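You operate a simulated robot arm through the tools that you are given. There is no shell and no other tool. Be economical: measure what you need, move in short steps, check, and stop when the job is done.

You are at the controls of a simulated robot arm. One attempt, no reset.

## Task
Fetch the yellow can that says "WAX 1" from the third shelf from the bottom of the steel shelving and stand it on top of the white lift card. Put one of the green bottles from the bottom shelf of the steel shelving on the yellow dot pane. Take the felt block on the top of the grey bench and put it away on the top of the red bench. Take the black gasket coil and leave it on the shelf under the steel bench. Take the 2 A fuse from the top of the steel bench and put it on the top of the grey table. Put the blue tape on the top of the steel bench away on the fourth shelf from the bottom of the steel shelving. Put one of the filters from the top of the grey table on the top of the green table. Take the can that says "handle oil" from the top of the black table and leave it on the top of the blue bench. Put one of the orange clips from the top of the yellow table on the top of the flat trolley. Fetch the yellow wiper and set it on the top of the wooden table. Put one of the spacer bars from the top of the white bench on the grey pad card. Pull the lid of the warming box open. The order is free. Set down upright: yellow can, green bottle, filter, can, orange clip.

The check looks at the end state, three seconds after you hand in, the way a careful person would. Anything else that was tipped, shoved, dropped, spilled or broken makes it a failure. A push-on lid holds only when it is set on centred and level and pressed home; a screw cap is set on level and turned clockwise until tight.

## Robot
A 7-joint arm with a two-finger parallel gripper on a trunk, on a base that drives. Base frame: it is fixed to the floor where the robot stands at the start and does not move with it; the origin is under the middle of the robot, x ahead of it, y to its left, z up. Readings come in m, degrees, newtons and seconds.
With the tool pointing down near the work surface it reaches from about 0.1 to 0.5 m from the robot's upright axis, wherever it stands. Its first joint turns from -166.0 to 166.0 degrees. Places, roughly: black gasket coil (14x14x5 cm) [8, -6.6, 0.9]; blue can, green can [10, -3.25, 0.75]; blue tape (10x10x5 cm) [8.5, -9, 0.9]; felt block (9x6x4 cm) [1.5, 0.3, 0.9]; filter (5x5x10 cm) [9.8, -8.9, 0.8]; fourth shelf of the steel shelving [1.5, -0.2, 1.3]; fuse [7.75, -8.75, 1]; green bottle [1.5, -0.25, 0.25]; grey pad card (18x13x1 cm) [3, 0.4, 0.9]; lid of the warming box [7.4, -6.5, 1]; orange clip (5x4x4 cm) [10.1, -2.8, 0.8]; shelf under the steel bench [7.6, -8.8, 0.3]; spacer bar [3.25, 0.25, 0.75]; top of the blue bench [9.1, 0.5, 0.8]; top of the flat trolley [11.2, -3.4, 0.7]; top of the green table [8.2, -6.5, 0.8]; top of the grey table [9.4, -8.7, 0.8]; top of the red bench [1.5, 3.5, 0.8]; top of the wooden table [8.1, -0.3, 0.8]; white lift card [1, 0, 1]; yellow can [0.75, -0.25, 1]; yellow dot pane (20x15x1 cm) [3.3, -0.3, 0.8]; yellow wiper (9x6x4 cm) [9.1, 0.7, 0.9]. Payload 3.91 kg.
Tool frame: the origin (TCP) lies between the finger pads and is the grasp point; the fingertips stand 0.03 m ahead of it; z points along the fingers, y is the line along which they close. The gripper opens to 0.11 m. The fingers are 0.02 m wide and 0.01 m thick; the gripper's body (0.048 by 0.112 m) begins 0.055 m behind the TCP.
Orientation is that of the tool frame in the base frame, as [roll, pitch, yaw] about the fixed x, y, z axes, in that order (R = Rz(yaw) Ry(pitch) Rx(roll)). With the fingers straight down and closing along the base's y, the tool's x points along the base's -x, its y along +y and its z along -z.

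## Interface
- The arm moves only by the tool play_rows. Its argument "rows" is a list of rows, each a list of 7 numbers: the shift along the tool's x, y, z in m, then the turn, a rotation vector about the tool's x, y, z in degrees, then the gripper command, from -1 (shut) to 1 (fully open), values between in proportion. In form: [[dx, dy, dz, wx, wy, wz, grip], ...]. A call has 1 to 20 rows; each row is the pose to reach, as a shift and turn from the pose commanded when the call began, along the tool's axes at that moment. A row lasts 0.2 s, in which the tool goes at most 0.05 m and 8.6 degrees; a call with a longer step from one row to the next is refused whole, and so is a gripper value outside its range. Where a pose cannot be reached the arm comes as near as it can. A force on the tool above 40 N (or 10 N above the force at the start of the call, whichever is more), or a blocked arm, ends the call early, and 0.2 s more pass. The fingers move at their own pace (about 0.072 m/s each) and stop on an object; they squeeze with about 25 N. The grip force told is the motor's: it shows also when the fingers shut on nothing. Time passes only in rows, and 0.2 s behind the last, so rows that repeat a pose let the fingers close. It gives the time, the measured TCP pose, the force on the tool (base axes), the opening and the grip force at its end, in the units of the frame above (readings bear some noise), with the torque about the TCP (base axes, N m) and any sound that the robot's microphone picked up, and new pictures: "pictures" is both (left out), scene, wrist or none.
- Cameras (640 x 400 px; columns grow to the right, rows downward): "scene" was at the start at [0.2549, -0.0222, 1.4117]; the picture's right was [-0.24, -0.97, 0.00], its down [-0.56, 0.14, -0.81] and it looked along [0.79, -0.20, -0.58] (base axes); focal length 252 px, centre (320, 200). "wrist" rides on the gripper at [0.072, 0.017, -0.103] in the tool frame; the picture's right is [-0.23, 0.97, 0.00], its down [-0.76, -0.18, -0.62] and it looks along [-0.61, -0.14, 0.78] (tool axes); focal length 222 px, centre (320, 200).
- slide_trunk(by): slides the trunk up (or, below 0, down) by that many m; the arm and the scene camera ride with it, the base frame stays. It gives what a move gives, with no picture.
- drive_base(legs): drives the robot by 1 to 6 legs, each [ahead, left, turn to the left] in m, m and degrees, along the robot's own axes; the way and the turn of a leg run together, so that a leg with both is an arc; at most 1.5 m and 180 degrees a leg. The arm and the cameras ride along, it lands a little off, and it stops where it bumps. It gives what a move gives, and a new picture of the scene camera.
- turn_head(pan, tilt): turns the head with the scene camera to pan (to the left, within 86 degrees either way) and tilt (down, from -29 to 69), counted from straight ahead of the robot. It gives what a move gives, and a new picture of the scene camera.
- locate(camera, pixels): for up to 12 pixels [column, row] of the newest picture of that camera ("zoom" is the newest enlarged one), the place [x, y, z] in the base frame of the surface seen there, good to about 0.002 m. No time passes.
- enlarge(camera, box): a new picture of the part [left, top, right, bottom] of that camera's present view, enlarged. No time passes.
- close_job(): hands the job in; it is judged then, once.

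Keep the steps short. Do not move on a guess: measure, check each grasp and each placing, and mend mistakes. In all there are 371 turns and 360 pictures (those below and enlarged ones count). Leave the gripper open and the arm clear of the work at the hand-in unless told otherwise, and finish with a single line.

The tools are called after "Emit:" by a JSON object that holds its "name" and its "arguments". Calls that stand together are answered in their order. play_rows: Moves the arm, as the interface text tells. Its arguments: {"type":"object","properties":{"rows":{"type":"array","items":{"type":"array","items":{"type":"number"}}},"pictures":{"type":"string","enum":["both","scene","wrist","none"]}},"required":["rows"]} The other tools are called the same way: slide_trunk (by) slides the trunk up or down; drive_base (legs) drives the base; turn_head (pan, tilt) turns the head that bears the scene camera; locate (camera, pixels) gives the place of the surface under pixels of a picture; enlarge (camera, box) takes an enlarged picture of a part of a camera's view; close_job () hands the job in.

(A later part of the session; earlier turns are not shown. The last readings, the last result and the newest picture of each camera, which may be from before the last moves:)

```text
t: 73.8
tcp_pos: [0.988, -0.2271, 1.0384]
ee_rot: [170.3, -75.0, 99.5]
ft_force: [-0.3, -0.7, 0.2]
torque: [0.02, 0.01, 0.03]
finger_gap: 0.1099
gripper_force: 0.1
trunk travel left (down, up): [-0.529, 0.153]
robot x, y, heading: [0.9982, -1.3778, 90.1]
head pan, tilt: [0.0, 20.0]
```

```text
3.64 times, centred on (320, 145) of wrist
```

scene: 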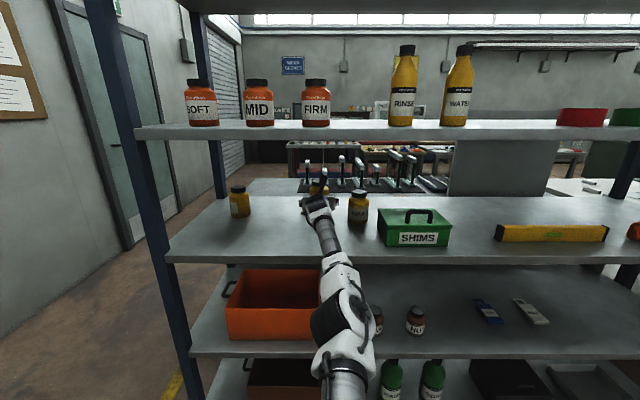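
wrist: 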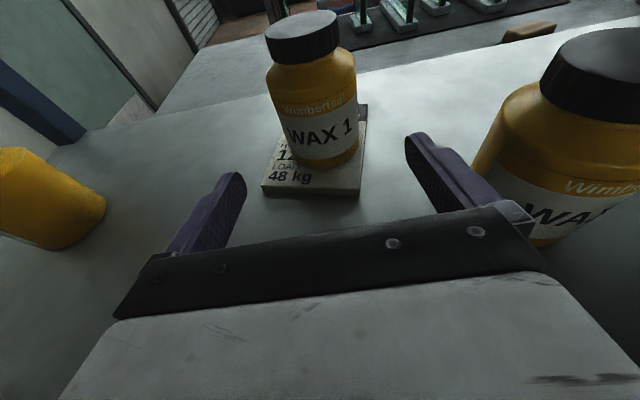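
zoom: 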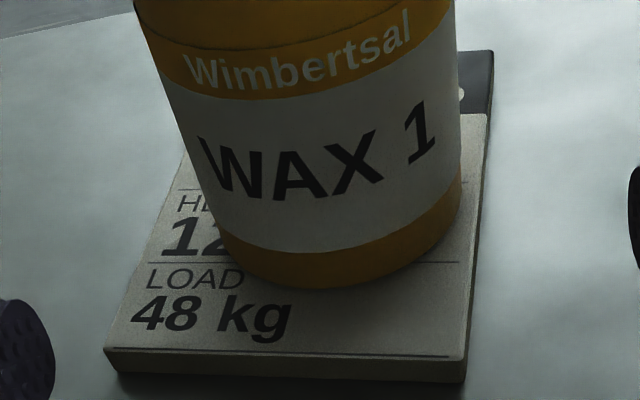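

The can is fully on the card. Next: the green bottle. Back out 0.5 m and right 0.3, then lower the trunk and look.

Emit:
{"name": "drive_base", "arguments": {"legs": [[-0.5, 0, 0], [0, -0.3, 0]]}}

Emit:
{"name": "slide_trunk", "arguments": {"by": -0.52}}

Emit:
{"name": "turn_head", "arguments": {"pan": 0, "tilt": 30}}

```text
t: 79.2
tcp_pos: [1.2915, -0.7286, 1.0391]
ee_rot: [170.4, -75.0, 99.3]
ft_force: [-0.3, 0.3, 0.5]
torque: [0.02, 0.01, -0.01]
finger_gap: 0.1099
gripper_force: 0.1
trunk travel left (down, up): [-0.529, 0.153]
robot x, y, heading: [1.2935, -1.8801, 89.9]
head pan, tilt: [0.0, 20.0]
```

scene: 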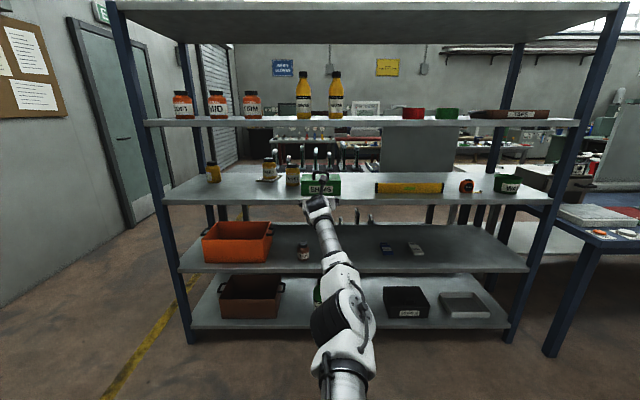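

```text
refused: -0.52 is not a number from -0.4 to 0.4
```

```text
t: 80.0
tcp_pos: [1.2914, -0.7299, 1.0389]
ee_rot: [170.4, -75.0, 99.4]
ft_force: [0.4, 0.0, 0.7]
torque: [-0.03, -0.01, 0.02]
finger_gap: 0.11
gripper_force: 0.0
trunk travel left (down, up): [-0.529, 0.153]
robot x, y, heading: [1.2929, -1.8766, 89.8]
head pan, tilt: [0.0, 30.0]
```

scene: 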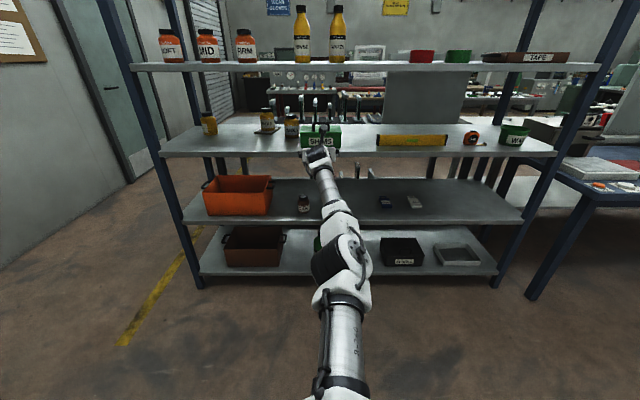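

Emit:
{"name": "slide_trunk", "arguments": {"by": -0.4}}

Emit:
{"name": "slide_trunk", "arguments": {"by": -0.12}}

Emit:
{"name": "drive_base", "arguments": {"legs": [[-0.2, 0, 0]]}}

Emit:
{"name": "play_rows", "arguments": {"rows": [[-0.04, 0, -0.01, 0, -4, 0, 1], [-0.08, 0, -0.02, 0, -8, 0, 1], [-0.12, 0, -0.03, 0, -12, 0, 1], [-0.16, 0, -0.04, 0, -16, 0, 1], [-0.2, 0, -0.05, 0, -20, 0, 1], [-0.23, 0, -0.05, 0, -20, 0, 1], [-0.23, 0, -0.05, 0, -20, 0, 1]], "pictures": "both"}}

```text
t: 83.8
tcp_pos: [1.2922, -0.7297, 0.639]
ee_rot: [170.4, -74.9, 99.4]
ft_force: [-0.3, 0.8, -0.6]
torque: [-0.01, 0.01, -0.02]
finger_gap: 0.1101
gripper_force: 0.1
trunk travel left (down, up): [-0.129, 0.553]
robot x, y, heading: [1.2871, -1.8784, 89.9]
head pan, tilt: [0.0, 30.0]
```

```text
t: 85.5
tcp_pos: [1.2866, -0.7319, 0.5919]
ee_rot: [169.5, -75.7, 100.4]
ft_force: [0.4, -0.9, 0.9]
torque: [-0.06, 0.01, -0.04]
finger_gap: 0.1101
gripper_force: 0.1
trunk travel left (down, up): [-0.064, 0.618]
robot x, y, heading: [1.2916, -1.877, 90.2]
head pan, tilt: [0.0, 30.0]
stopped: the arm was blocked; the commanded pose is now the measured one
```

```text
t: 87.1
tcp_pos: [1.286, -0.9301, 0.5899]
ee_rot: [169.5, -75.6, 100.5]
ft_force: [-0.7, 0.7, 0.0]
torque: [0.0, 0.03, 0.05]
finger_gap: 0.11
gripper_force: 0.2
trunk travel left (down, up): [-0.064, 0.618]
robot x, y, heading: [1.2902, -2.0811, 89.9]
head pan, tilt: [0.0, 30.0]
```

scene: 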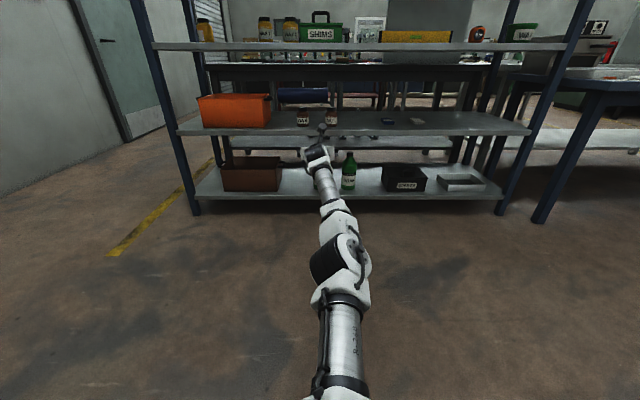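

```text
t: 88.9
tcp_pos: [1.2831, -1.0282, 0.514]
ee_rot: [165.2, -63.1, 104.3]
ft_force: [0.3, 0.7, -0.9]
torque: [0.03, 0.02, 0.02]
finger_gap: 0.11
gripper_force: 0.2
trunk travel left (down, up): [-0.064, 0.618]
robot x, y, heading: [1.2924, -2.0776, 89.6]
head pan, tilt: [0.0, 30.0]
stopped in row 7: the arm was blocked; the commanded pose is now the measured one
```

scene: 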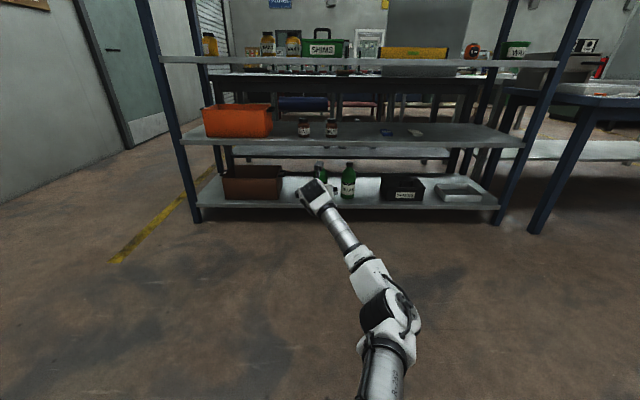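
wrist: 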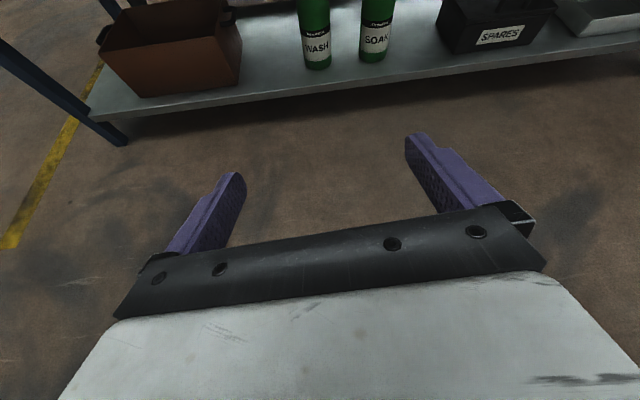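

Bottles "WASH" and "SOAK" are free-standing. The arm got blocked, probably elbow against the base; I measure the elbow and bottles.

Emit:
{"name": "locate", "arguments": {"camera": "scene", "pixels": [[390, 320], [385, 370], [320, 200], [345, 235], [360, 260]]}}

Emit:
{"name": "locate", "arguments": {"camera": "wrist", "pixels": [[315, 25], [318, 66], [375, 20], [373, 58], [340, 88], [340, 60]]}}

Emit:
{"name": "turn_head", "arguments": {"pan": 0, "tilt": 60}}

```text
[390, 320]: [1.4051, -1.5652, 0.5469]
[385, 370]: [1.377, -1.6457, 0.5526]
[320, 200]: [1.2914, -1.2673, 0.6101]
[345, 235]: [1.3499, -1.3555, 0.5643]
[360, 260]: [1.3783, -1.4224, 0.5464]
```

```text
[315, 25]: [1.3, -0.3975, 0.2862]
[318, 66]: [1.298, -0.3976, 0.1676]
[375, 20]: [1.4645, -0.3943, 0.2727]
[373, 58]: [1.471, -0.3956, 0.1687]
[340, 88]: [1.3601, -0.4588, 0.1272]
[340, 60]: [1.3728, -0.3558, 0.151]
```

```text
t: 89.8
tcp_pos: [1.2857, -1.0272, 0.5146]
ee_rot: [165.3, -62.9, 104.0]
ft_force: [-0.6, -0.1, 0.7]
torque: [-0.01, 0.0, 0.02]
finger_gap: 0.1103
gripper_force: 0.1
trunk travel left (down, up): [-0.064, 0.618]
robot x, y, heading: [1.288, -2.0775, 90.0]
head pan, tilt: [0.0, 60.0]
```

scene: 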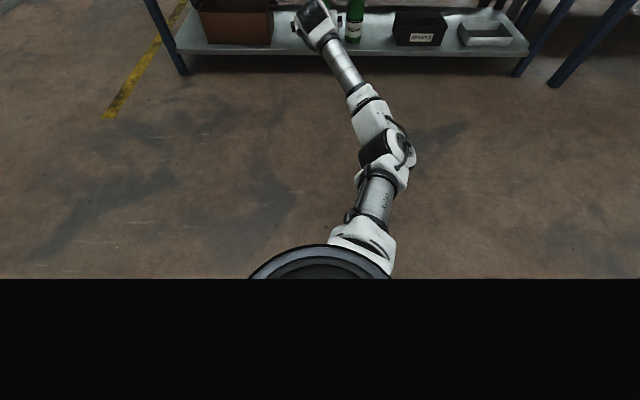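

I'll raise the trunk 0.25 and reach down with more pitch instead.

Emit:
{"name": "slide_trunk", "arguments": {"by": 0.25}}

Emit:
{"name": "play_rows", "arguments": {"rows": [[-0.035, 0, 0.018, 0, -4, 0, 1], [-0.07, 0, 0.036, 0, -8, 0, 1], [-0.105, 0, 0.054, 0, -12, 0, 1], [-0.14, 0, 0.072, 0, -16, 0, 1], [-0.175, 0, 0.09, 0, -20, 0, 1], [-0.21, 0, 0.108, 0, -20, 0, 1], [-0.245, 0, 0.126, 0, -20, 0, 1], [-0.28, 0, 0.144, 0, -20, 0, 1], [-0.31, 0, 0.16, 0, -20, 0, 1], [-0.34, 0, 0.175, 0, -20, 0, 1], [-0.37, 0, 0.19, 0, -20, 0, 1], [-0.37, 0, 0.19, 0, -20, 0, 1]], "pictures": "both"}}

```text
t: 92.4
tcp_pos: [1.2867, -1.0231, 0.6908]
ee_rot: [168.5, -60.3, 101.0]
ft_force: [-0.5, -0.1, 0.9]
torque: [-0.01, -0.03, -0.01]
finger_gap: 0.1103
gripper_force: 0.1
trunk travel left (down, up): [-0.314, 0.368]
robot x, y, heading: [1.291, -2.075, 89.9]
head pan, tilt: [0.0, 60.0]
```

```text
t: 95.0
tcp_pos: [1.3277, -1.0596, 0.3177]
ee_rot: [172.5, -40.4, 95.8]
ft_force: [0.3, -0.5, -0.1]
torque: [-0.01, -0.04, 0.0]
finger_gap: 0.1099
gripper_force: 0.1
out of reach, approached as far as the arm can: row 9, 10, 11, 12
trunk travel left (down, up): [-0.314, 0.368]
robot x, y, heading: [1.2929, -2.0774, 89.7]
head pan, tilt: [0.0, 60.0]
```

scene: 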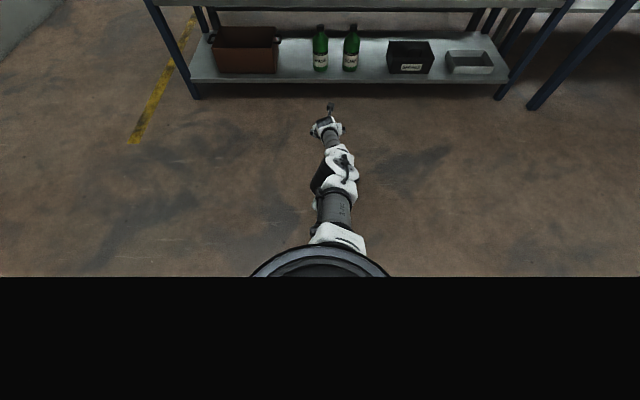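
wrist: 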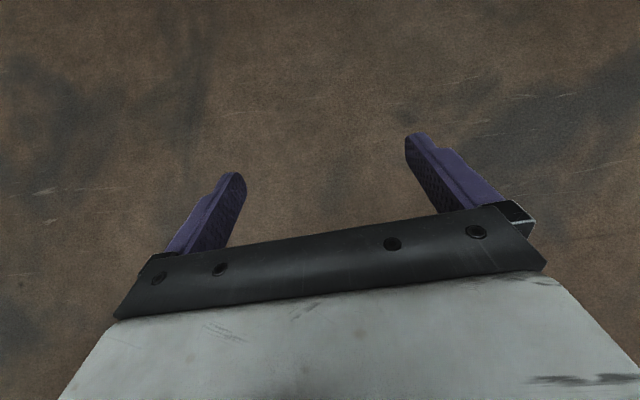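

Good: the tool is at z 0.32 pitched ~50°. Measure the bottles.

Emit:
{"name": "locate", "arguments": {"camera": "scene", "pixels": [[321, 28], [320, 45], [321, 65], [353, 27], [351, 45], [351, 68], [314, 55], [327, 55], [344, 55], [358, 55], [335, 60], [335, 3]]}}

Emit:
{"name": "enlarge", "arguments": {"camera": "scene", "box": [280, 0, 400, 90]}}

```text
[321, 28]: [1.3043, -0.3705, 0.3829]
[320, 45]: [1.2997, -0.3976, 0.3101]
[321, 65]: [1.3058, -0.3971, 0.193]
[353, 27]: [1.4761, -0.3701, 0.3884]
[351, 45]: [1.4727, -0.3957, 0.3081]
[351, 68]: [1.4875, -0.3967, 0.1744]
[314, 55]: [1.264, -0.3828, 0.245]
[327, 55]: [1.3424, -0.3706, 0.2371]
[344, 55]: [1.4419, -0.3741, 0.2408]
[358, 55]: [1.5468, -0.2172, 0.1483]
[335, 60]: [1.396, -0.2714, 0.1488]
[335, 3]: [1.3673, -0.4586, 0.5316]
```

```text
4.44 times, centred on (340, 45) of scene
```

zoom: 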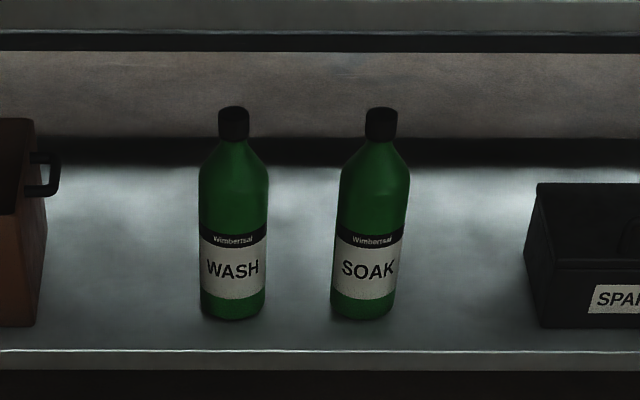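

WASH bottle centre ≈(1.302,-0.357), radius 0.042. Square the hand, lower the trunk 0.055, and approach.

Emit:
{"name": "play_rows", "arguments": {"rows": [[0, 0, 0, 1.9, 0, 2.2, 1], [0, 0, 0, 3.7, 0, 4.4, 1], [0, 0, 0, 3.7, 0, 4.4, 1]], "pictures": "none"}}

Emit:
{"name": "slide_trunk", "arguments": {"by": -0.055}}

Emit:
{"name": "drive_base", "arguments": {"legs": [[0.5, 0.026, 0]]}}

Emit:
{"name": "play_rows", "arguments": {"rows": [[0, 0, 0, 0, 0, 0, 1]], "pictures": "wrist"}}

```text
t: 95.8
tcp_pos: [1.328, -1.0606, 0.3164]
ee_rot: [-179.9, -40.7, 90.0]
ft_force: [-0.3, -0.1, 0.7]
torque: [0.0, 0.0, 0.01]
finger_gap: 0.1099
gripper_force: 0.1
trunk travel left (down, up): [-0.314, 0.368]
robot x, y, heading: [1.2878, -2.0781, 89.8]
head pan, tilt: [0.0, 60.0]
```

```text
t: 96.8
tcp_pos: [1.3289, -1.0614, 0.2612]
ee_rot: [-179.9, -40.7, 90.0]
ft_force: [0.6, -0.1, 0.1]
torque: [0.03, 0.02, 0.0]
finger_gap: 0.1098
gripper_force: 0.0
trunk travel left (down, up): [-0.259, 0.423]
robot x, y, heading: [1.2904, -2.0782, 89.8]
head pan, tilt: [0.0, 60.0]
```

```text
t: 99.8
tcp_pos: [1.3051, -0.5563, 0.263]
ee_rot: [-179.6, -40.7, 89.7]
ft_force: [-0.6, -0.2, -0.1]
torque: [0.0, 0.0, 0.01]
finger_gap: 0.1099
gripper_force: 0.0
trunk travel left (down, up): [-0.259, 0.423]
robot x, y, heading: [1.2646, -1.5748, 89.9]
head pan, tilt: [0.0, 60.0]
```

scene: 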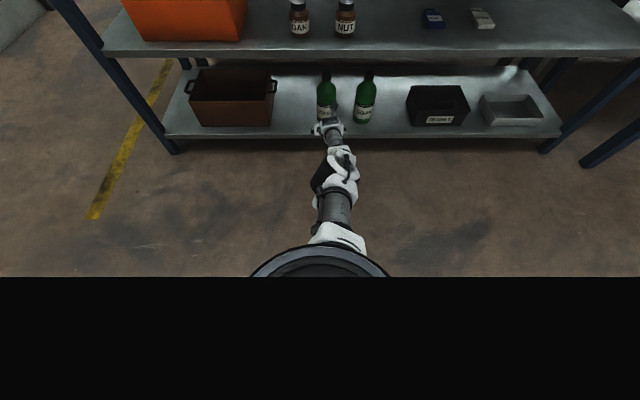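

```text
t: 100.2
tcp_pos: [1.3047, -0.5562, 0.2615]
ee_rot: [-179.7, -40.7, 89.7]
ft_force: [0.3, 0.4, -0.5]
torque: [0.02, -0.03, -0.04]
finger_gap: 0.11
gripper_force: 0.0
trunk travel left (down, up): [-0.259, 0.423]
robot x, y, heading: [1.2659, -1.5748, 90.0]
head pan, tilt: [0.0, 60.0]
```

wrist: 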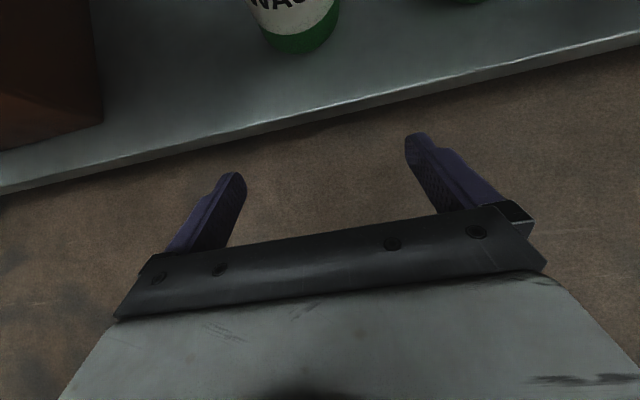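

Emit:
{"name": "drive_base", "arguments": {"legs": [[0.11, 0, 0]]}}

Emit:
{"name": "play_rows", "arguments": {"rows": [[0, 0, 0, 0, 0, 0, 1]], "pictures": "wrist"}}

Emit:
{"name": "locate", "arguments": {"camera": "wrist", "pixels": [[315, 50], [260, 40], [370, 50], [310, 85], [260, 60], [345, 60]]}}

```text
t: 101.3
tcp_pos: [1.305, -0.4458, 0.2623]
ee_rot: [-179.6, -40.7, 89.8]
ft_force: [0.3, -0.2, 0.3]
torque: [-0.03, 0.0, 0.01]
finger_gap: 0.1099
gripper_force: 0.1
trunk travel left (down, up): [-0.259, 0.423]
robot x, y, heading: [1.2709, -1.464, 89.9]
head pan, tilt: [0.0, 60.0]
```

scene: 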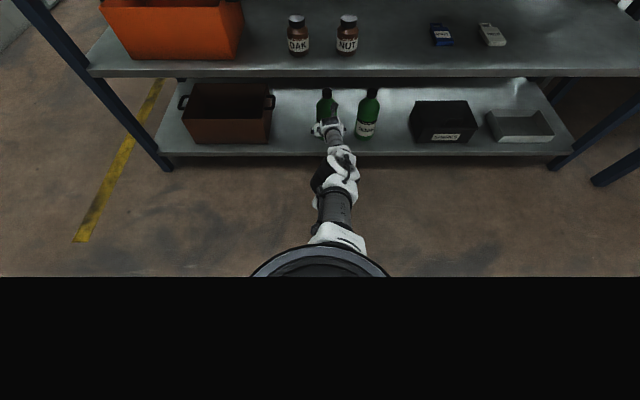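

```text
t: 101.8
tcp_pos: [1.3061, -0.4458, 0.2628]
ee_rot: [-179.6, -40.7, 89.8]
ft_force: [0.6, -0.7, 0.3]
torque: [-0.02, -0.01, -0.02]
finger_gap: 0.1101
gripper_force: 0.0
trunk travel left (down, up): [-0.259, 0.423]
robot x, y, heading: [1.2685, -1.4607, 89.6]
head pan, tilt: [0.0, 60.0]
```

wrist: 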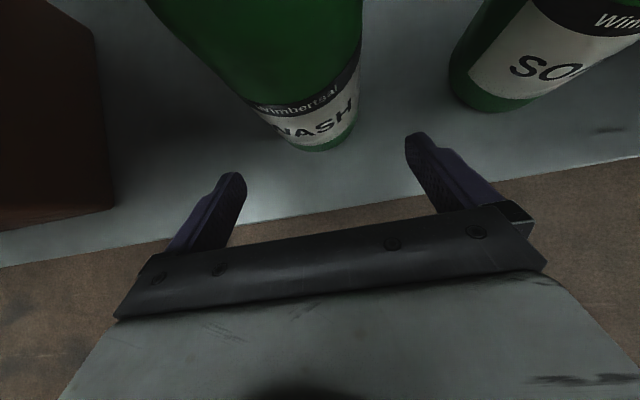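

```text
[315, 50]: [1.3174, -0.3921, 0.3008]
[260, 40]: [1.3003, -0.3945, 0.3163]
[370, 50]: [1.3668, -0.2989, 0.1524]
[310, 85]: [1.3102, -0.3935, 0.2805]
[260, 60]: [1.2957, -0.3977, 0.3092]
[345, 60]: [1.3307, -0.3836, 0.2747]
```

Bottle centre ≈(1.301,-0.357). Drive in 0.088 and close.

Emit:
{"name": "drive_base", "arguments": {"legs": [[0.088, 0.004, 0]]}}

Emit:
{"name": "play_rows", "arguments": {"rows": [[0, 0, 0, 0, 0, 0, 0], [0, 0, 0, 0, 0, 0, -1], [0, 0, 0, 0, 0, 0, -1], [0, 0, 0, 0, 0, 0, -1]], "pictures": "wrist"}}

```text
t: 102.8
tcp_pos: [1.301, -0.3578, 0.2628]
ee_rot: [-179.6, -40.7, 89.8]
ft_force: [-0.2, 0.4, 0.4]
torque: [0.0, 0.04, 0.02]
finger_gap: 0.1099
gripper_force: 0.0
trunk travel left (down, up): [-0.259, 0.423]
robot x, y, heading: [1.2656, -1.3775, 89.6]
head pan, tilt: [0.0, 60.0]
```

scene: 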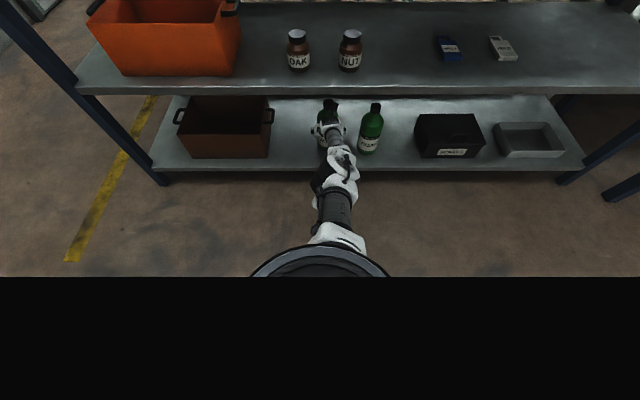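

```text
t: 103.8
tcp_pos: [1.3001, -0.3582, 0.2628]
ee_rot: [-179.5, -40.7, 89.8]
ft_force: [-2.6, 1.5, 0.5]
torque: [0.08, 0.18, 0.07]
finger_gap: 0.088
gripper_force: 25.0
trunk travel left (down, up): [-0.259, 0.423]
robot x, y, heading: [1.2653, -1.3779, 89.8]
head pan, tilt: [0.0, 60.0]
```

wrist: 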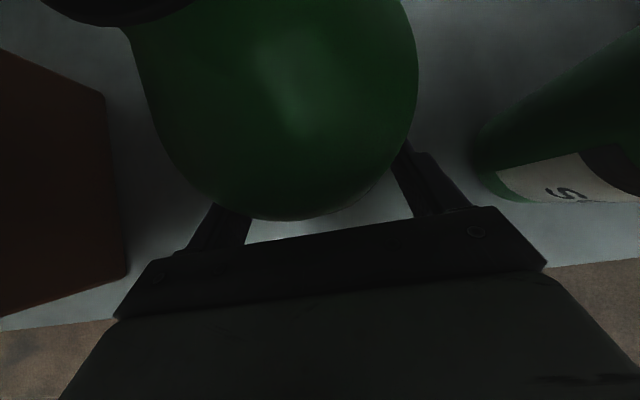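

Gripped (gap 0.088). The bottle's bottom is 0.114 below the TCP. Lift 0.03 and back out 0.55.

Emit:
{"name": "slide_trunk", "arguments": {"by": 0.03}}

Emit:
{"name": "drive_base", "arguments": {"legs": [[-0.55, 0, 0]]}}

Emit:
{"name": "turn_head", "arguments": {"pan": -45, "tilt": 20}}

```text
t: 104.6
tcp_pos: [1.3004, -0.3581, 0.2907]
ee_rot: [-179.6, -40.6, 89.8]
ft_force: [-0.4, 0.3, -9.3]
torque: [-0.27, 0.0, -0.02]
finger_gap: 0.0883
gripper_force: 24.7
trunk travel left (down, up): [-0.289, 0.393]
robot x, y, heading: [1.2675, -1.3757, 89.8]
head pan, tilt: [0.0, 60.0]
```

```text
t: 107.8
tcp_pos: [1.3001, -0.9125, 0.291]
ee_rot: [-179.5, -40.6, 89.7]
ft_force: [-0.6, -0.4, -8.4]
torque: [-0.25, 0.03, -0.01]
finger_gap: 0.0879
gripper_force: 24.5
trunk travel left (down, up): [-0.289, 0.393]
robot x, y, heading: [1.2634, -1.9272, 90.0]
head pan, tilt: [0.0, 60.0]
```

scene: 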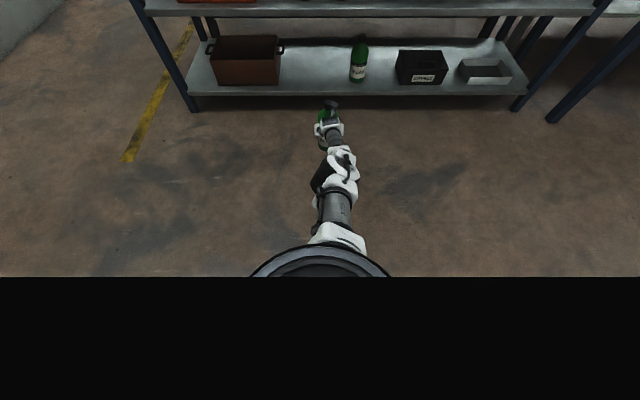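

```text
t: 108.9
tcp_pos: [1.2991, -0.9116, 0.2905]
ee_rot: [-179.6, -40.6, 89.8]
ft_force: [1.0, 0.1, -8.9]
torque: [-0.22, -0.02, 0.0]
finger_gap: 0.0879
gripper_force: 25.0
trunk travel left (down, up): [-0.289, 0.393]
robot x, y, heading: [1.2592, -1.9306, 89.8]
head pan, tilt: [-45.0, 20.0]
```

scene: 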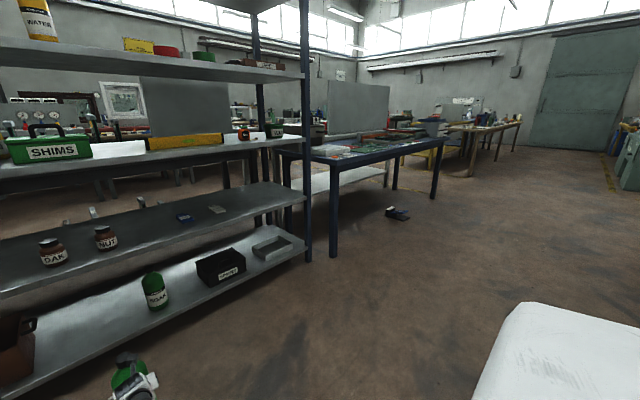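

The pane lies on the blue-legged table to the right, higher up. Raise the trunk, and then the arm.

Emit:
{"name": "slide_trunk", "arguments": {"by": 0.38}}

Emit:
{"name": "play_rows", "arguments": {"rows": [[0.03, 0, -0.026, 0, 0, 0, -1], [0.06, 0, -0.052, 0, 0, 0, -1], [0.09, 0, -0.077, 0, 0, 0, -1], [0.12, 0, -0.103, 0, 0, 0, -1], [0.15, 0, -0.129, 0, 0, 0, -1], [0.18, 0, -0.155, 0, 0, 0, -1], [0.21, 0, -0.18, 0, 0, 0, -1]], "pictures": "scene"}}

```text
t: 112.6
tcp_pos: [1.2999, -0.9129, 0.6705]
ee_rot: [-179.7, -40.5, 89.7]
ft_force: [0.7, -0.2, -9.1]
torque: [-0.26, 0.02, -0.03]
finger_gap: 0.0883
gripper_force: 24.8
trunk travel left (down, up): [-0.669, 0.013]
robot x, y, heading: [1.263, -1.9269, 89.6]
head pan, tilt: [-45.0, 20.0]
```

```text
t: 114.2
tcp_pos: [1.3007, -0.8722, 0.9431]
ee_rot: [-179.7, -40.5, 89.7]
ft_force: [0.5, -1.6, -9.9]
torque: [-0.28, -0.01, 0.04]
finger_gap: 0.0878
gripper_force: 25.2
trunk travel left (down, up): [-0.669, 0.013]
robot x, y, heading: [1.2634, -1.9329, 89.8]
head pan, tilt: [-45.0, 20.0]
```

scene: 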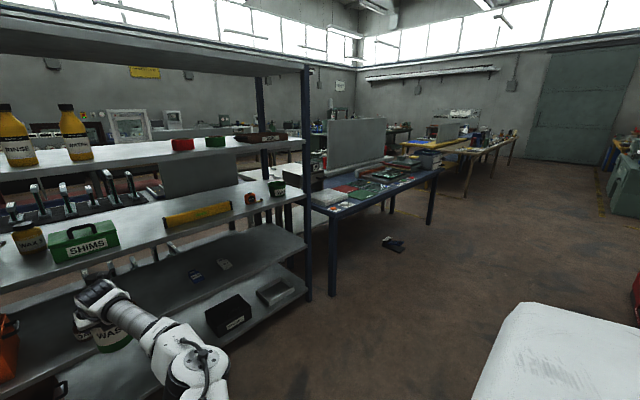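

Look to the right along the path and locate items on the table.

Emit:
{"name": "locate", "arguments": {"camera": "scene", "pixels": [[330, 200], [335, 295], [438, 170], [392, 243], [345, 192], [405, 178], [340, 150], [428, 222], [635, 290]]}}

Emit:
{"name": "turn_head", "arguments": {"pan": -80, "tilt": 25}}

```text
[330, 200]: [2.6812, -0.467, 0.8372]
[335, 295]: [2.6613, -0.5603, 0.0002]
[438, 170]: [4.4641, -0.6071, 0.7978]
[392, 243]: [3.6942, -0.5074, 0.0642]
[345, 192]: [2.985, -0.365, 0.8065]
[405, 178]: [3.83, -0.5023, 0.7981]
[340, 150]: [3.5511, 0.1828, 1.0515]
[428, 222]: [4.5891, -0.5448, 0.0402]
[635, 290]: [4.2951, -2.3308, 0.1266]
```

```text
t: 115.2
tcp_pos: [1.3005, -0.8709, 0.9429]
ee_rot: [-179.5, -40.6, 89.7]
ft_force: [-0.8, 0.4, -9.1]
torque: [-0.3, 0.04, 0.01]
finger_gap: 0.0878
gripper_force: 25.0
trunk travel left (down, up): [-0.669, 0.013]
robot x, y, heading: [1.259, -1.9298, 89.5]
head pan, tilt: [-80.0, 25.0]
```

scene: 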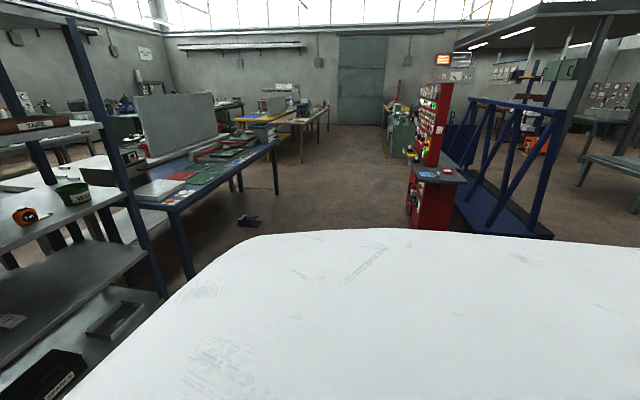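

Path is free. Drive right 1.5 m and face the table.

Emit:
{"name": "drive_base", "arguments": {"legs": [[0, -1.5, 0], [0, -0.3, 0]]}}

Emit:
{"name": "turn_head", "arguments": {"pan": -10, "tilt": 28}}

```text
t: 129.4
tcp_pos: [3.0873, -0.872, 0.9423]
ee_rot: [-179.6, -40.6, 90.0]
ft_force: [0.0, 0.4, -9.6]
torque: [-0.27, 0.02, 0.01]
finger_gap: 0.0873
gripper_force: 25.7
trunk travel left (down, up): [-0.669, 0.013]
robot x, y, heading: [3.0572, -1.9325, 90.4]
head pan, tilt: [-80.0, 25.0]
```

scene: 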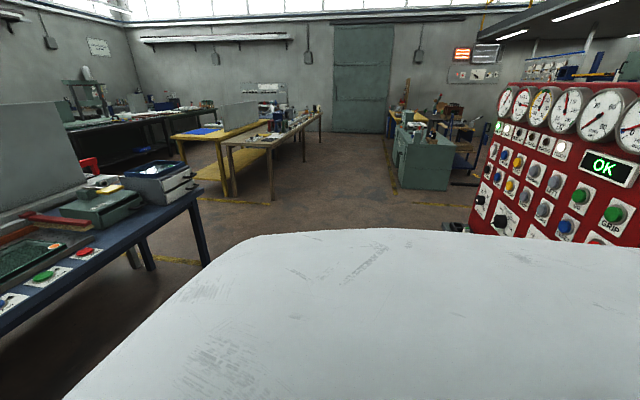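

```text
t: 130.8
tcp_pos: [3.0883, -0.872, 0.9431]
ee_rot: [-179.6, -40.5, 89.9]
ft_force: [0.7, 0.0, -9.6]
torque: [-0.3, -0.04, 0.02]
finger_gap: 0.0878
gripper_force: 24.8
trunk travel left (down, up): [-0.669, 0.013]
robot x, y, heading: [3.0615, -1.9331, 90.0]
head pan, tilt: [-10.0, 28.0]
```

scene: 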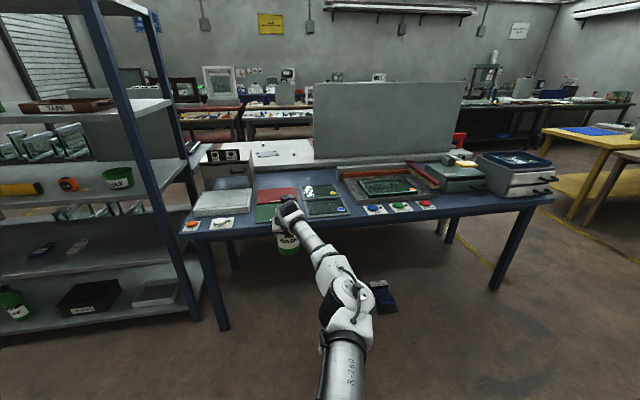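

Emit:
{"name": "enlarge", "arguments": {"camera": "scene", "box": [180, 135, 450, 250]}}

```text
2.37 times, centred on (315, 192) of scene
```

zoom: 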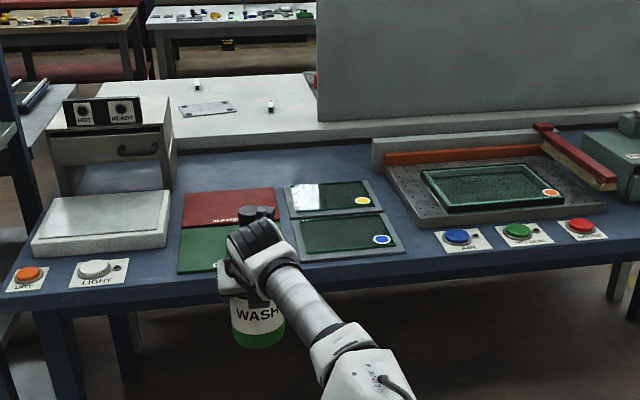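

The yellow-dot pane is at zoom (328,197). Measure corners.

Emit:
{"name": "locate", "arguments": {"camera": "zoom", "pixels": [[286, 188], [366, 182], [378, 207], [296, 217], [330, 198], [362, 201], [300, 235], [380, 222], [340, 237], [270, 130], [208, 108]]}}

```text
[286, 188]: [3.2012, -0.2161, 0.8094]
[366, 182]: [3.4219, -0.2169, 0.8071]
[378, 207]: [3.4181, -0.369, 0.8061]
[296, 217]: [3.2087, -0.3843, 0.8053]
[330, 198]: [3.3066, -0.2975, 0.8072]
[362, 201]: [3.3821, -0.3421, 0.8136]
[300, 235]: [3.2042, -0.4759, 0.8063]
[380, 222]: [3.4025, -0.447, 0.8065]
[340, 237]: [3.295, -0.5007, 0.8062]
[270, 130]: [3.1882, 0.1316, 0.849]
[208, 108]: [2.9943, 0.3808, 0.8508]
```

Pane centre (3.308,-0.297), z 0.807. Raise a little, then drive right 0.21 and ahead 0.58.

Emit:
{"name": "play_rows", "arguments": {"rows": [[0.023, 0, -0.02, 0, 0, 0, -1], [0.023, 0, -0.02, 0, 0, 0, -1]], "pictures": "none"}}

Emit:
{"name": "drive_base", "arguments": {"legs": [[0, -0.21, 0], [0.575, 0, 0]]}}

Emit:
{"name": "play_rows", "arguments": {"rows": [[0, 0, 0, 0, 0, 0, -1]], "pictures": "wrist"}}

```text
t: 131.4
tcp_pos: [3.0875, -0.8672, 0.9719]
ee_rot: [-179.6, -40.6, 90.2]
ft_force: [-0.4, 0.1, -9.1]
torque: [-0.31, -0.01, 0.03]
finger_gap: 0.0875
gripper_force: 25.6
trunk travel left (down, up): [-0.669, 0.013]
robot x, y, heading: [3.0565, -1.9317, 89.9]
head pan, tilt: [-10.0, 28.0]
```

```text
t: 136.6
tcp_pos: [3.2997, -0.2893, 0.9737]
ee_rot: [-179.6, -40.6, 89.9]
ft_force: [-1.2, 0.3, -8.5]
torque: [-0.32, -0.03, 0.03]
finger_gap: 0.0875
gripper_force: 25.2
trunk travel left (down, up): [-0.669, 0.013]
robot x, y, heading: [3.2648, -1.3495, 89.9]
head pan, tilt: [-10.0, 28.0]
```

scene: 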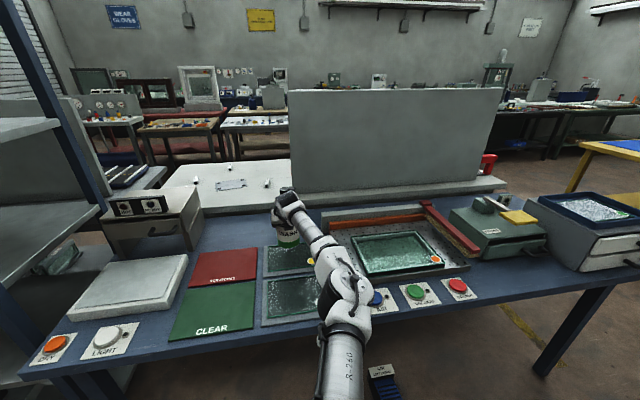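

```text
t: 137.0
tcp_pos: [3.2999, -0.2911, 0.9725]
ee_rot: [-179.6, -40.5, 89.9]
ft_force: [-0.1, 0.2, -9.1]
torque: [-0.27, -0.02, -0.01]
finger_gap: 0.0876
gripper_force: 24.8
trunk travel left (down, up): [-0.669, 0.013]
robot x, y, heading: [3.2635, -1.3518, 89.9]
head pan, tilt: [-10.0, 28.0]
```

wrist: 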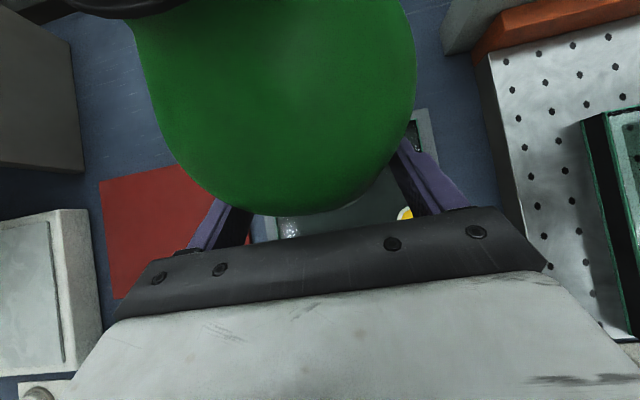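

Well placed. Lower 0.046 by trunk, then 1 mm steps.

Emit:
{"name": "slide_trunk", "arguments": {"by": -0.047}}

Emit:
{"name": "play_rows", "arguments": {"rows": [[-0.0008, 0, 0.0007, 0, 0, 0, -1], [-0.0015, 0, 0.0013, 0, 0, 0, -1], [-0.0023, 0, 0.002, 0, 0, 0, -1], [-0.0023, 0, 0.002, 0, 0, 0, -1]], "pictures": "none"}}

```text
t: 137.9
tcp_pos: [3.2985, -0.2899, 0.9279]
ee_rot: [-179.6, -40.7, 90.0]
ft_force: [-0.1, 1.0, -4.7]
torque: [0.14, -0.03, -0.05]
finger_gap: 0.0879
gripper_force: 24.7
trunk travel left (down, up): [-0.622, 0.06]
robot x, y, heading: [3.264, -1.353, 90.1]
head pan, tilt: [-10.0, 28.0]
```

```text
t: 138.9
tcp_pos: [3.298, -0.2916, 0.9271]
ee_rot: [-179.5, -40.9, 89.9]
ft_force: [-1.0, 6.6, 10.8]
torque: [0.57, -0.17, 0.05]
finger_gap: 0.0877
gripper_force: 25.1
trunk travel left (down, up): [-0.622, 0.06]
robot x, y, heading: [3.2638, -1.3509, 90.1]
head pan, tilt: [-10.0, 28.0]
```

Contact was made (slightly pressed). Back up 2 mm to relax, then open and back away along the tool.

Emit:
{"name": "play_rows", "arguments": {"rows": [[0.0012, 0, -0.001, 0, 0, 0, -1], [0.0015, 0, -0.0013, 0, 0, 0, -1], [0.0015, 0, -0.0013, 0, 0, 0, 0.85], [0.0015, 0, -0.0013, 0, 0, 0, 1], [0.0015, 0, -0.0013, 0, 0, 0, 1], [0.0015, 0, -0.0013, 0, 0, 0, 1]], "pictures": "none"}}

Emit:
{"name": "drive_base", "arguments": {"legs": [[-0.15, 0, 0]]}}

Emit:
{"name": "play_rows", "arguments": {"rows": [[0, 0, 0, 0, 0, 0, 1]], "pictures": "wrist"}}

```text
t: 140.3
tcp_pos: [3.2996, -0.2915, 0.9253]
ee_rot: [-179.6, -40.8, 89.9]
ft_force: [0.2, 0.4, -0.7]
torque: [0.04, -0.02, -0.01]
finger_gap: 0.1098
gripper_force: 0.1
trunk travel left (down, up): [-0.622, 0.06]
robot x, y, heading: [3.2647, -1.3528, 90.3]
head pan, tilt: [-10.0, 28.0]
```

```text
t: 141.7
tcp_pos: [3.3008, -0.4416, 0.9267]
ee_rot: [-179.6, -40.7, 89.8]
ft_force: [-0.6, -0.9, 0.4]
torque: [-0.02, 0.0, 0.01]
finger_gap: 0.1101
gripper_force: 0.1
trunk travel left (down, up): [-0.622, 0.06]
robot x, y, heading: [3.2612, -1.5012, 89.9]
head pan, tilt: [-10.0, 28.0]
```

scene: 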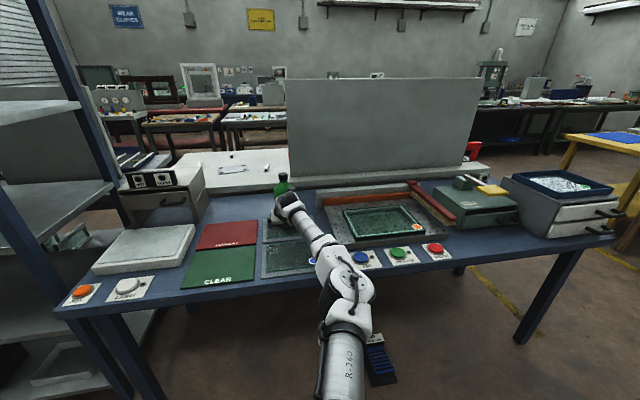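

```text
t: 142.1
tcp_pos: [3.3001, -0.4411, 0.9265]
ee_rot: [-179.6, -40.7, 89.9]
ft_force: [-0.9, 0.2, -0.2]
torque: [0.02, 0.02, -0.02]
finger_gap: 0.1098
gripper_force: 0.0
trunk travel left (down, up): [-0.622, 0.06]
robot x, y, heading: [3.2631, -1.5025, 90.1]
head pan, tilt: [-10.0, 28.0]
```

wrist: 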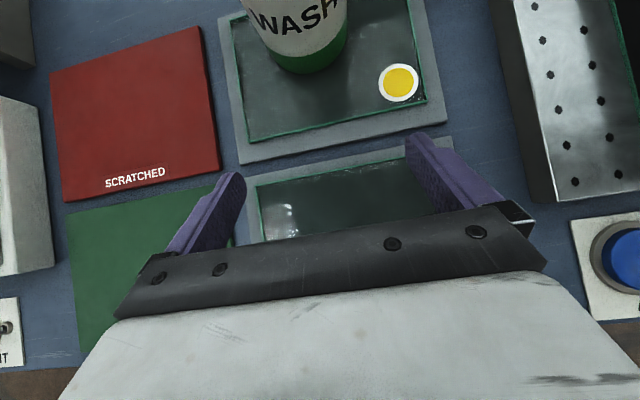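

The bottle stands on the yellow-dot pane. Next are the spacer bar and felt block from the other (+y) side. I look for a passage on the right.

Emit:
{"name": "drive_base", "arguments": {"legs": [[-0.4, 0, 0]]}}

Emit:
{"name": "turn_head", "arguments": {"pan": -50, "tilt": 20}}

Emit:
{"name": "locate", "arguments": {"camera": "scene", "pixels": [[200, 200], [260, 190], [320, 190], [380, 190], [240, 230], [300, 240], [200, 160], [280, 150], [420, 200], [240, 150], [320, 150], [180, 240]]}}

```text
t: 144.6
tcp_pos: [3.301, -0.8426, 0.9276]
ee_rot: [-179.6, -40.7, 89.8]
ft_force: [-0.8, 0.2, -0.1]
torque: [0.0, 0.0, -0.03]
finger_gap: 0.1099
gripper_force: 0.1
trunk travel left (down, up): [-0.622, 0.06]
robot x, y, heading: [3.2639, -1.9052, 89.5]
head pan, tilt: [-10.0, 28.0]
```

scene: 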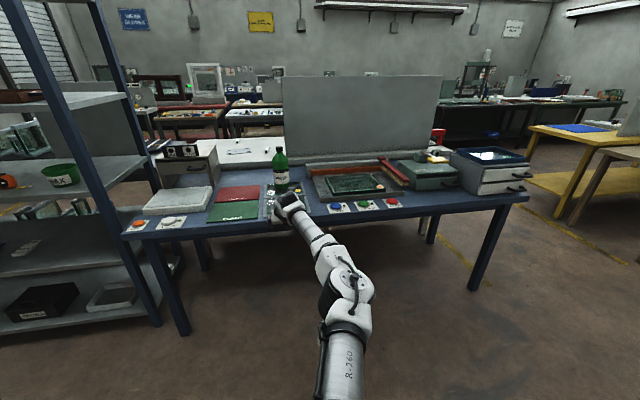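

```text
t: 145.6
tcp_pos: [3.3009, -0.8417, 0.9255]
ee_rot: [-179.6, -40.7, 89.7]
ft_force: [-0.1, -0.1, -0.6]
torque: [0.03, 0.02, 0.03]
finger_gap: 0.1101
gripper_force: 0.0
trunk travel left (down, up): [-0.622, 0.06]
robot x, y, heading: [3.2618, -1.9053, 89.7]
head pan, tilt: [-50.0, 20.0]
```

scene: 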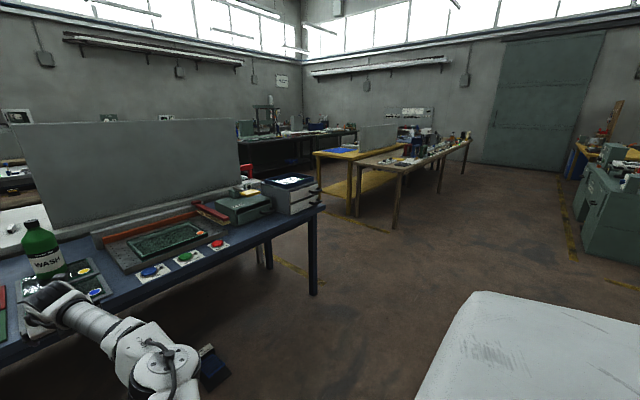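

```text
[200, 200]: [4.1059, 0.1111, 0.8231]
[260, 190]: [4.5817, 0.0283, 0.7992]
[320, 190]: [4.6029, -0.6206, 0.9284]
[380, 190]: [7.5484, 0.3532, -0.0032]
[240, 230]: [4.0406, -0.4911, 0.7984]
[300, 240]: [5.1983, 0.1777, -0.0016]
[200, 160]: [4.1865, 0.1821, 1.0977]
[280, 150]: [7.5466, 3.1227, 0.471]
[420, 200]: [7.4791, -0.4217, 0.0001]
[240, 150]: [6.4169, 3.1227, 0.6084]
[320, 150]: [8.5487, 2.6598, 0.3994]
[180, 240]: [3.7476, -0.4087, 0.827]
```

There's a wide gap at x≈5–7. Drive right 2.2 m, then ahead 3.1 m.

Emit:
{"name": "drive_base", "arguments": {"legs": [[0, -1.5, 0], [0, -0.8, 0], [1.5, 0, 0], [1.5, 0, 0]]}}

Emit:
{"name": "turn_head", "arguments": {"pan": 60, "tilt": 25}}

```text
t: 177.7
tcp_pos: [5.6366, 2.1234, 0.9261]
ee_rot: [-179.6, -40.7, 89.8]
ft_force: [-0.2, -0.3, 0.5]
torque: [-0.01, 0.01, 0.01]
finger_gap: 0.11
gripper_force: 0.1
trunk travel left (down, up): [-0.622, 0.06]
robot x, y, heading: [5.5991, 1.0592, 90.0]
head pan, tilt: [-50.0, 20.0]
```

scene: 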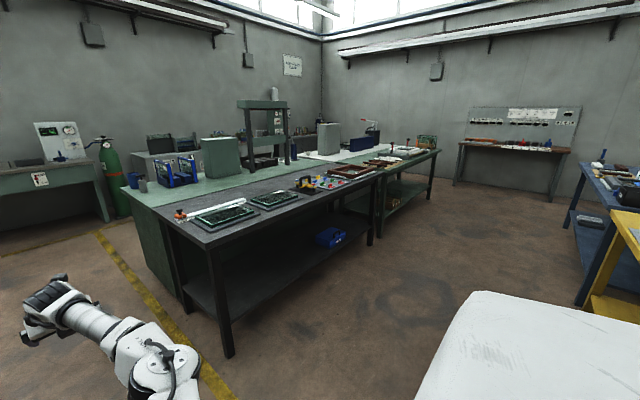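

```text
t: 179.6
tcp_pos: [5.6357, 2.1229, 0.9264]
ee_rot: [-179.6, -40.7, 89.9]
ft_force: [-1.1, 0.4, 0.0]
torque: [-0.01, -0.03, -0.01]
finger_gap: 0.1099
gripper_force: 0.0
trunk travel left (down, up): [-0.622, 0.06]
robot x, y, heading: [5.5974, 1.0598, 89.7]
head pan, tilt: [60.0, 25.0]
```

scene: 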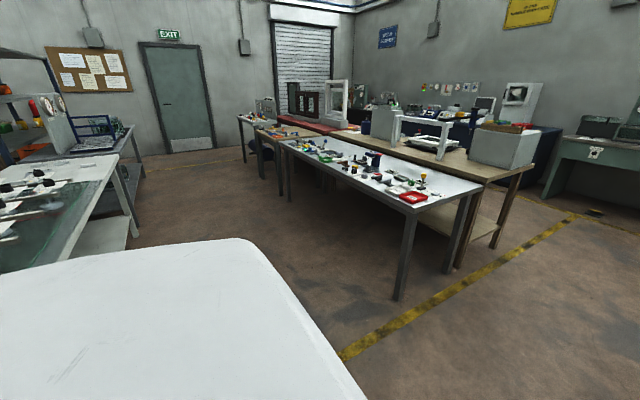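

Emit:
{"name": "locate", "arguments": {"camera": "scene", "pixels": [[118, 160], [140, 228], [400, 210], [282, 148], [20, 270], [255, 185], [50, 185], [395, 295], [60, 160], [290, 205]]}}

Emit:
{"name": "enlarge", "arguments": {"camera": "scene", "box": [0, 90, 160, 260]}}

```text
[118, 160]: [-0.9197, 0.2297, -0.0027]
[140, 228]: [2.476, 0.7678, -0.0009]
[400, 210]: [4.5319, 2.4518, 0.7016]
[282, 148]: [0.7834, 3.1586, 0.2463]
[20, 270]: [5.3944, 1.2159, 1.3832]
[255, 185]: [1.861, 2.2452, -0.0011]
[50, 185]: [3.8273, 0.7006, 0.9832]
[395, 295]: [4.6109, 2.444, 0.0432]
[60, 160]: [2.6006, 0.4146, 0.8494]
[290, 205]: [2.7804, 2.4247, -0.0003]
```

```text
2.35 times, centred on (80, 175) of scene
```

zoom: 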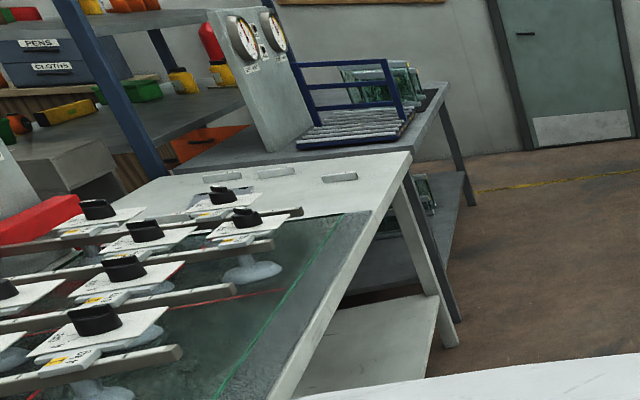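

The aisle between y=0.77 and 2.4 is clear. Turn to face -x, move along at y≈1.8, then face the white bench.

Emit:
{"name": "play_rows", "arguments": {"rows": [[0.03, 0, -0.026, 0, 0, 0, 1], [0.06, 0, -0.052, 0, 0, 0, 1], [0.08, 0, -0.068, 0, 0, 0, 1]], "pictures": "none"}}

Emit:
{"name": "drive_base", "arguments": {"legs": [[0, 0, 90], [1.4, -0.75, 0], [1.0, 0, 0], [0, 0, 90]]}}

Emit:
{"name": "turn_head", "arguments": {"pan": 0, "tilt": 30}}

```text
t: 180.4
tcp_pos: [5.6352, 2.14, 1.0302]
ee_rot: [-179.7, -40.6, 89.8]
ft_force: [0.1, -0.3, 0.3]
torque: [0.01, 0.01, 0.01]
finger_gap: 0.1103
gripper_force: 0.0
trunk travel left (down, up): [-0.622, 0.06]
robot x, y, heading: [5.5972, 1.0612, 89.8]
head pan, tilt: [60.0, 25.0]
```

```text
refused: leg 2 is longer than a leg can be; nothing moved
```

```text
t: 181.7
tcp_pos: [5.6352, 2.1398, 1.03]
ee_rot: [-179.6, -40.7, 89.8]
ft_force: [-0.6, -0.3, 0.2]
torque: [0.04, -0.03, -0.04]
finger_gap: 0.11
gripper_force: 0.1
trunk travel left (down, up): [-0.622, 0.06]
robot x, y, heading: [5.5973, 1.0587, 89.9]
head pan, tilt: [0.0, 30.0]
```

scene: 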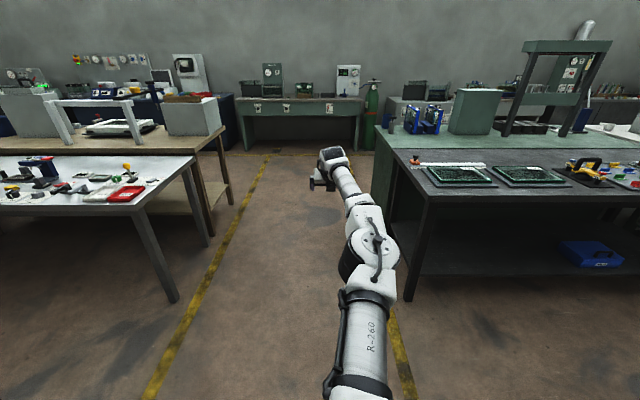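

Emit:
{"name": "drive_base", "arguments": {"legs": [[0, 0, 90], [1.2, -0.75, 0], [1.2, 0, 0], [0, 0, 90]]}}

Emit:
{"name": "enlarge", "arguments": {"camera": "scene", "box": [150, 120, 490, 340]}}

```text
t: 202.2
tcp_pos: [3.1431, 0.7821, 1.0303]
ee_rot: [-179.6, -40.7, -91.6]
ft_force: [0.5, -0.3, 0.4]
torque: [0.0, -0.02, 0.02]
finger_gap: 0.1101
gripper_force: 0.1
trunk travel left (down, up): [-0.622, 0.06]
robot x, y, heading: [3.2075, 1.8584, -91.4]
head pan, tilt: [0.0, 30.0]
```

scene: 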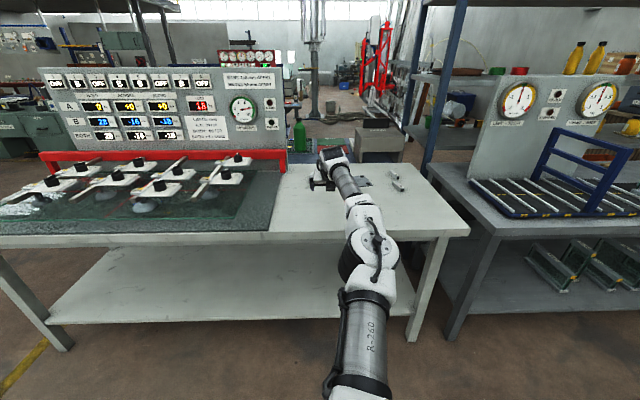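

```text
1.82 times, centred on (320, 230) of scene
```

zoom: 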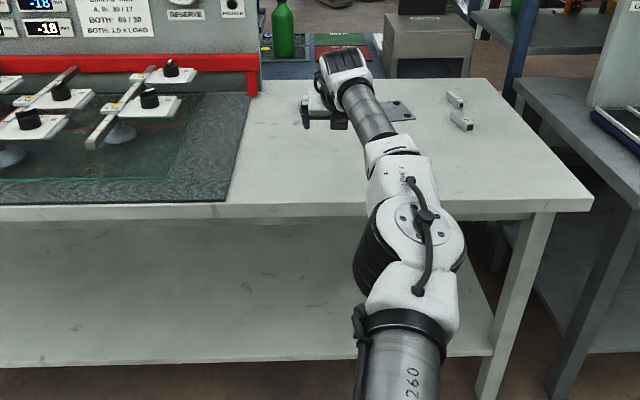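

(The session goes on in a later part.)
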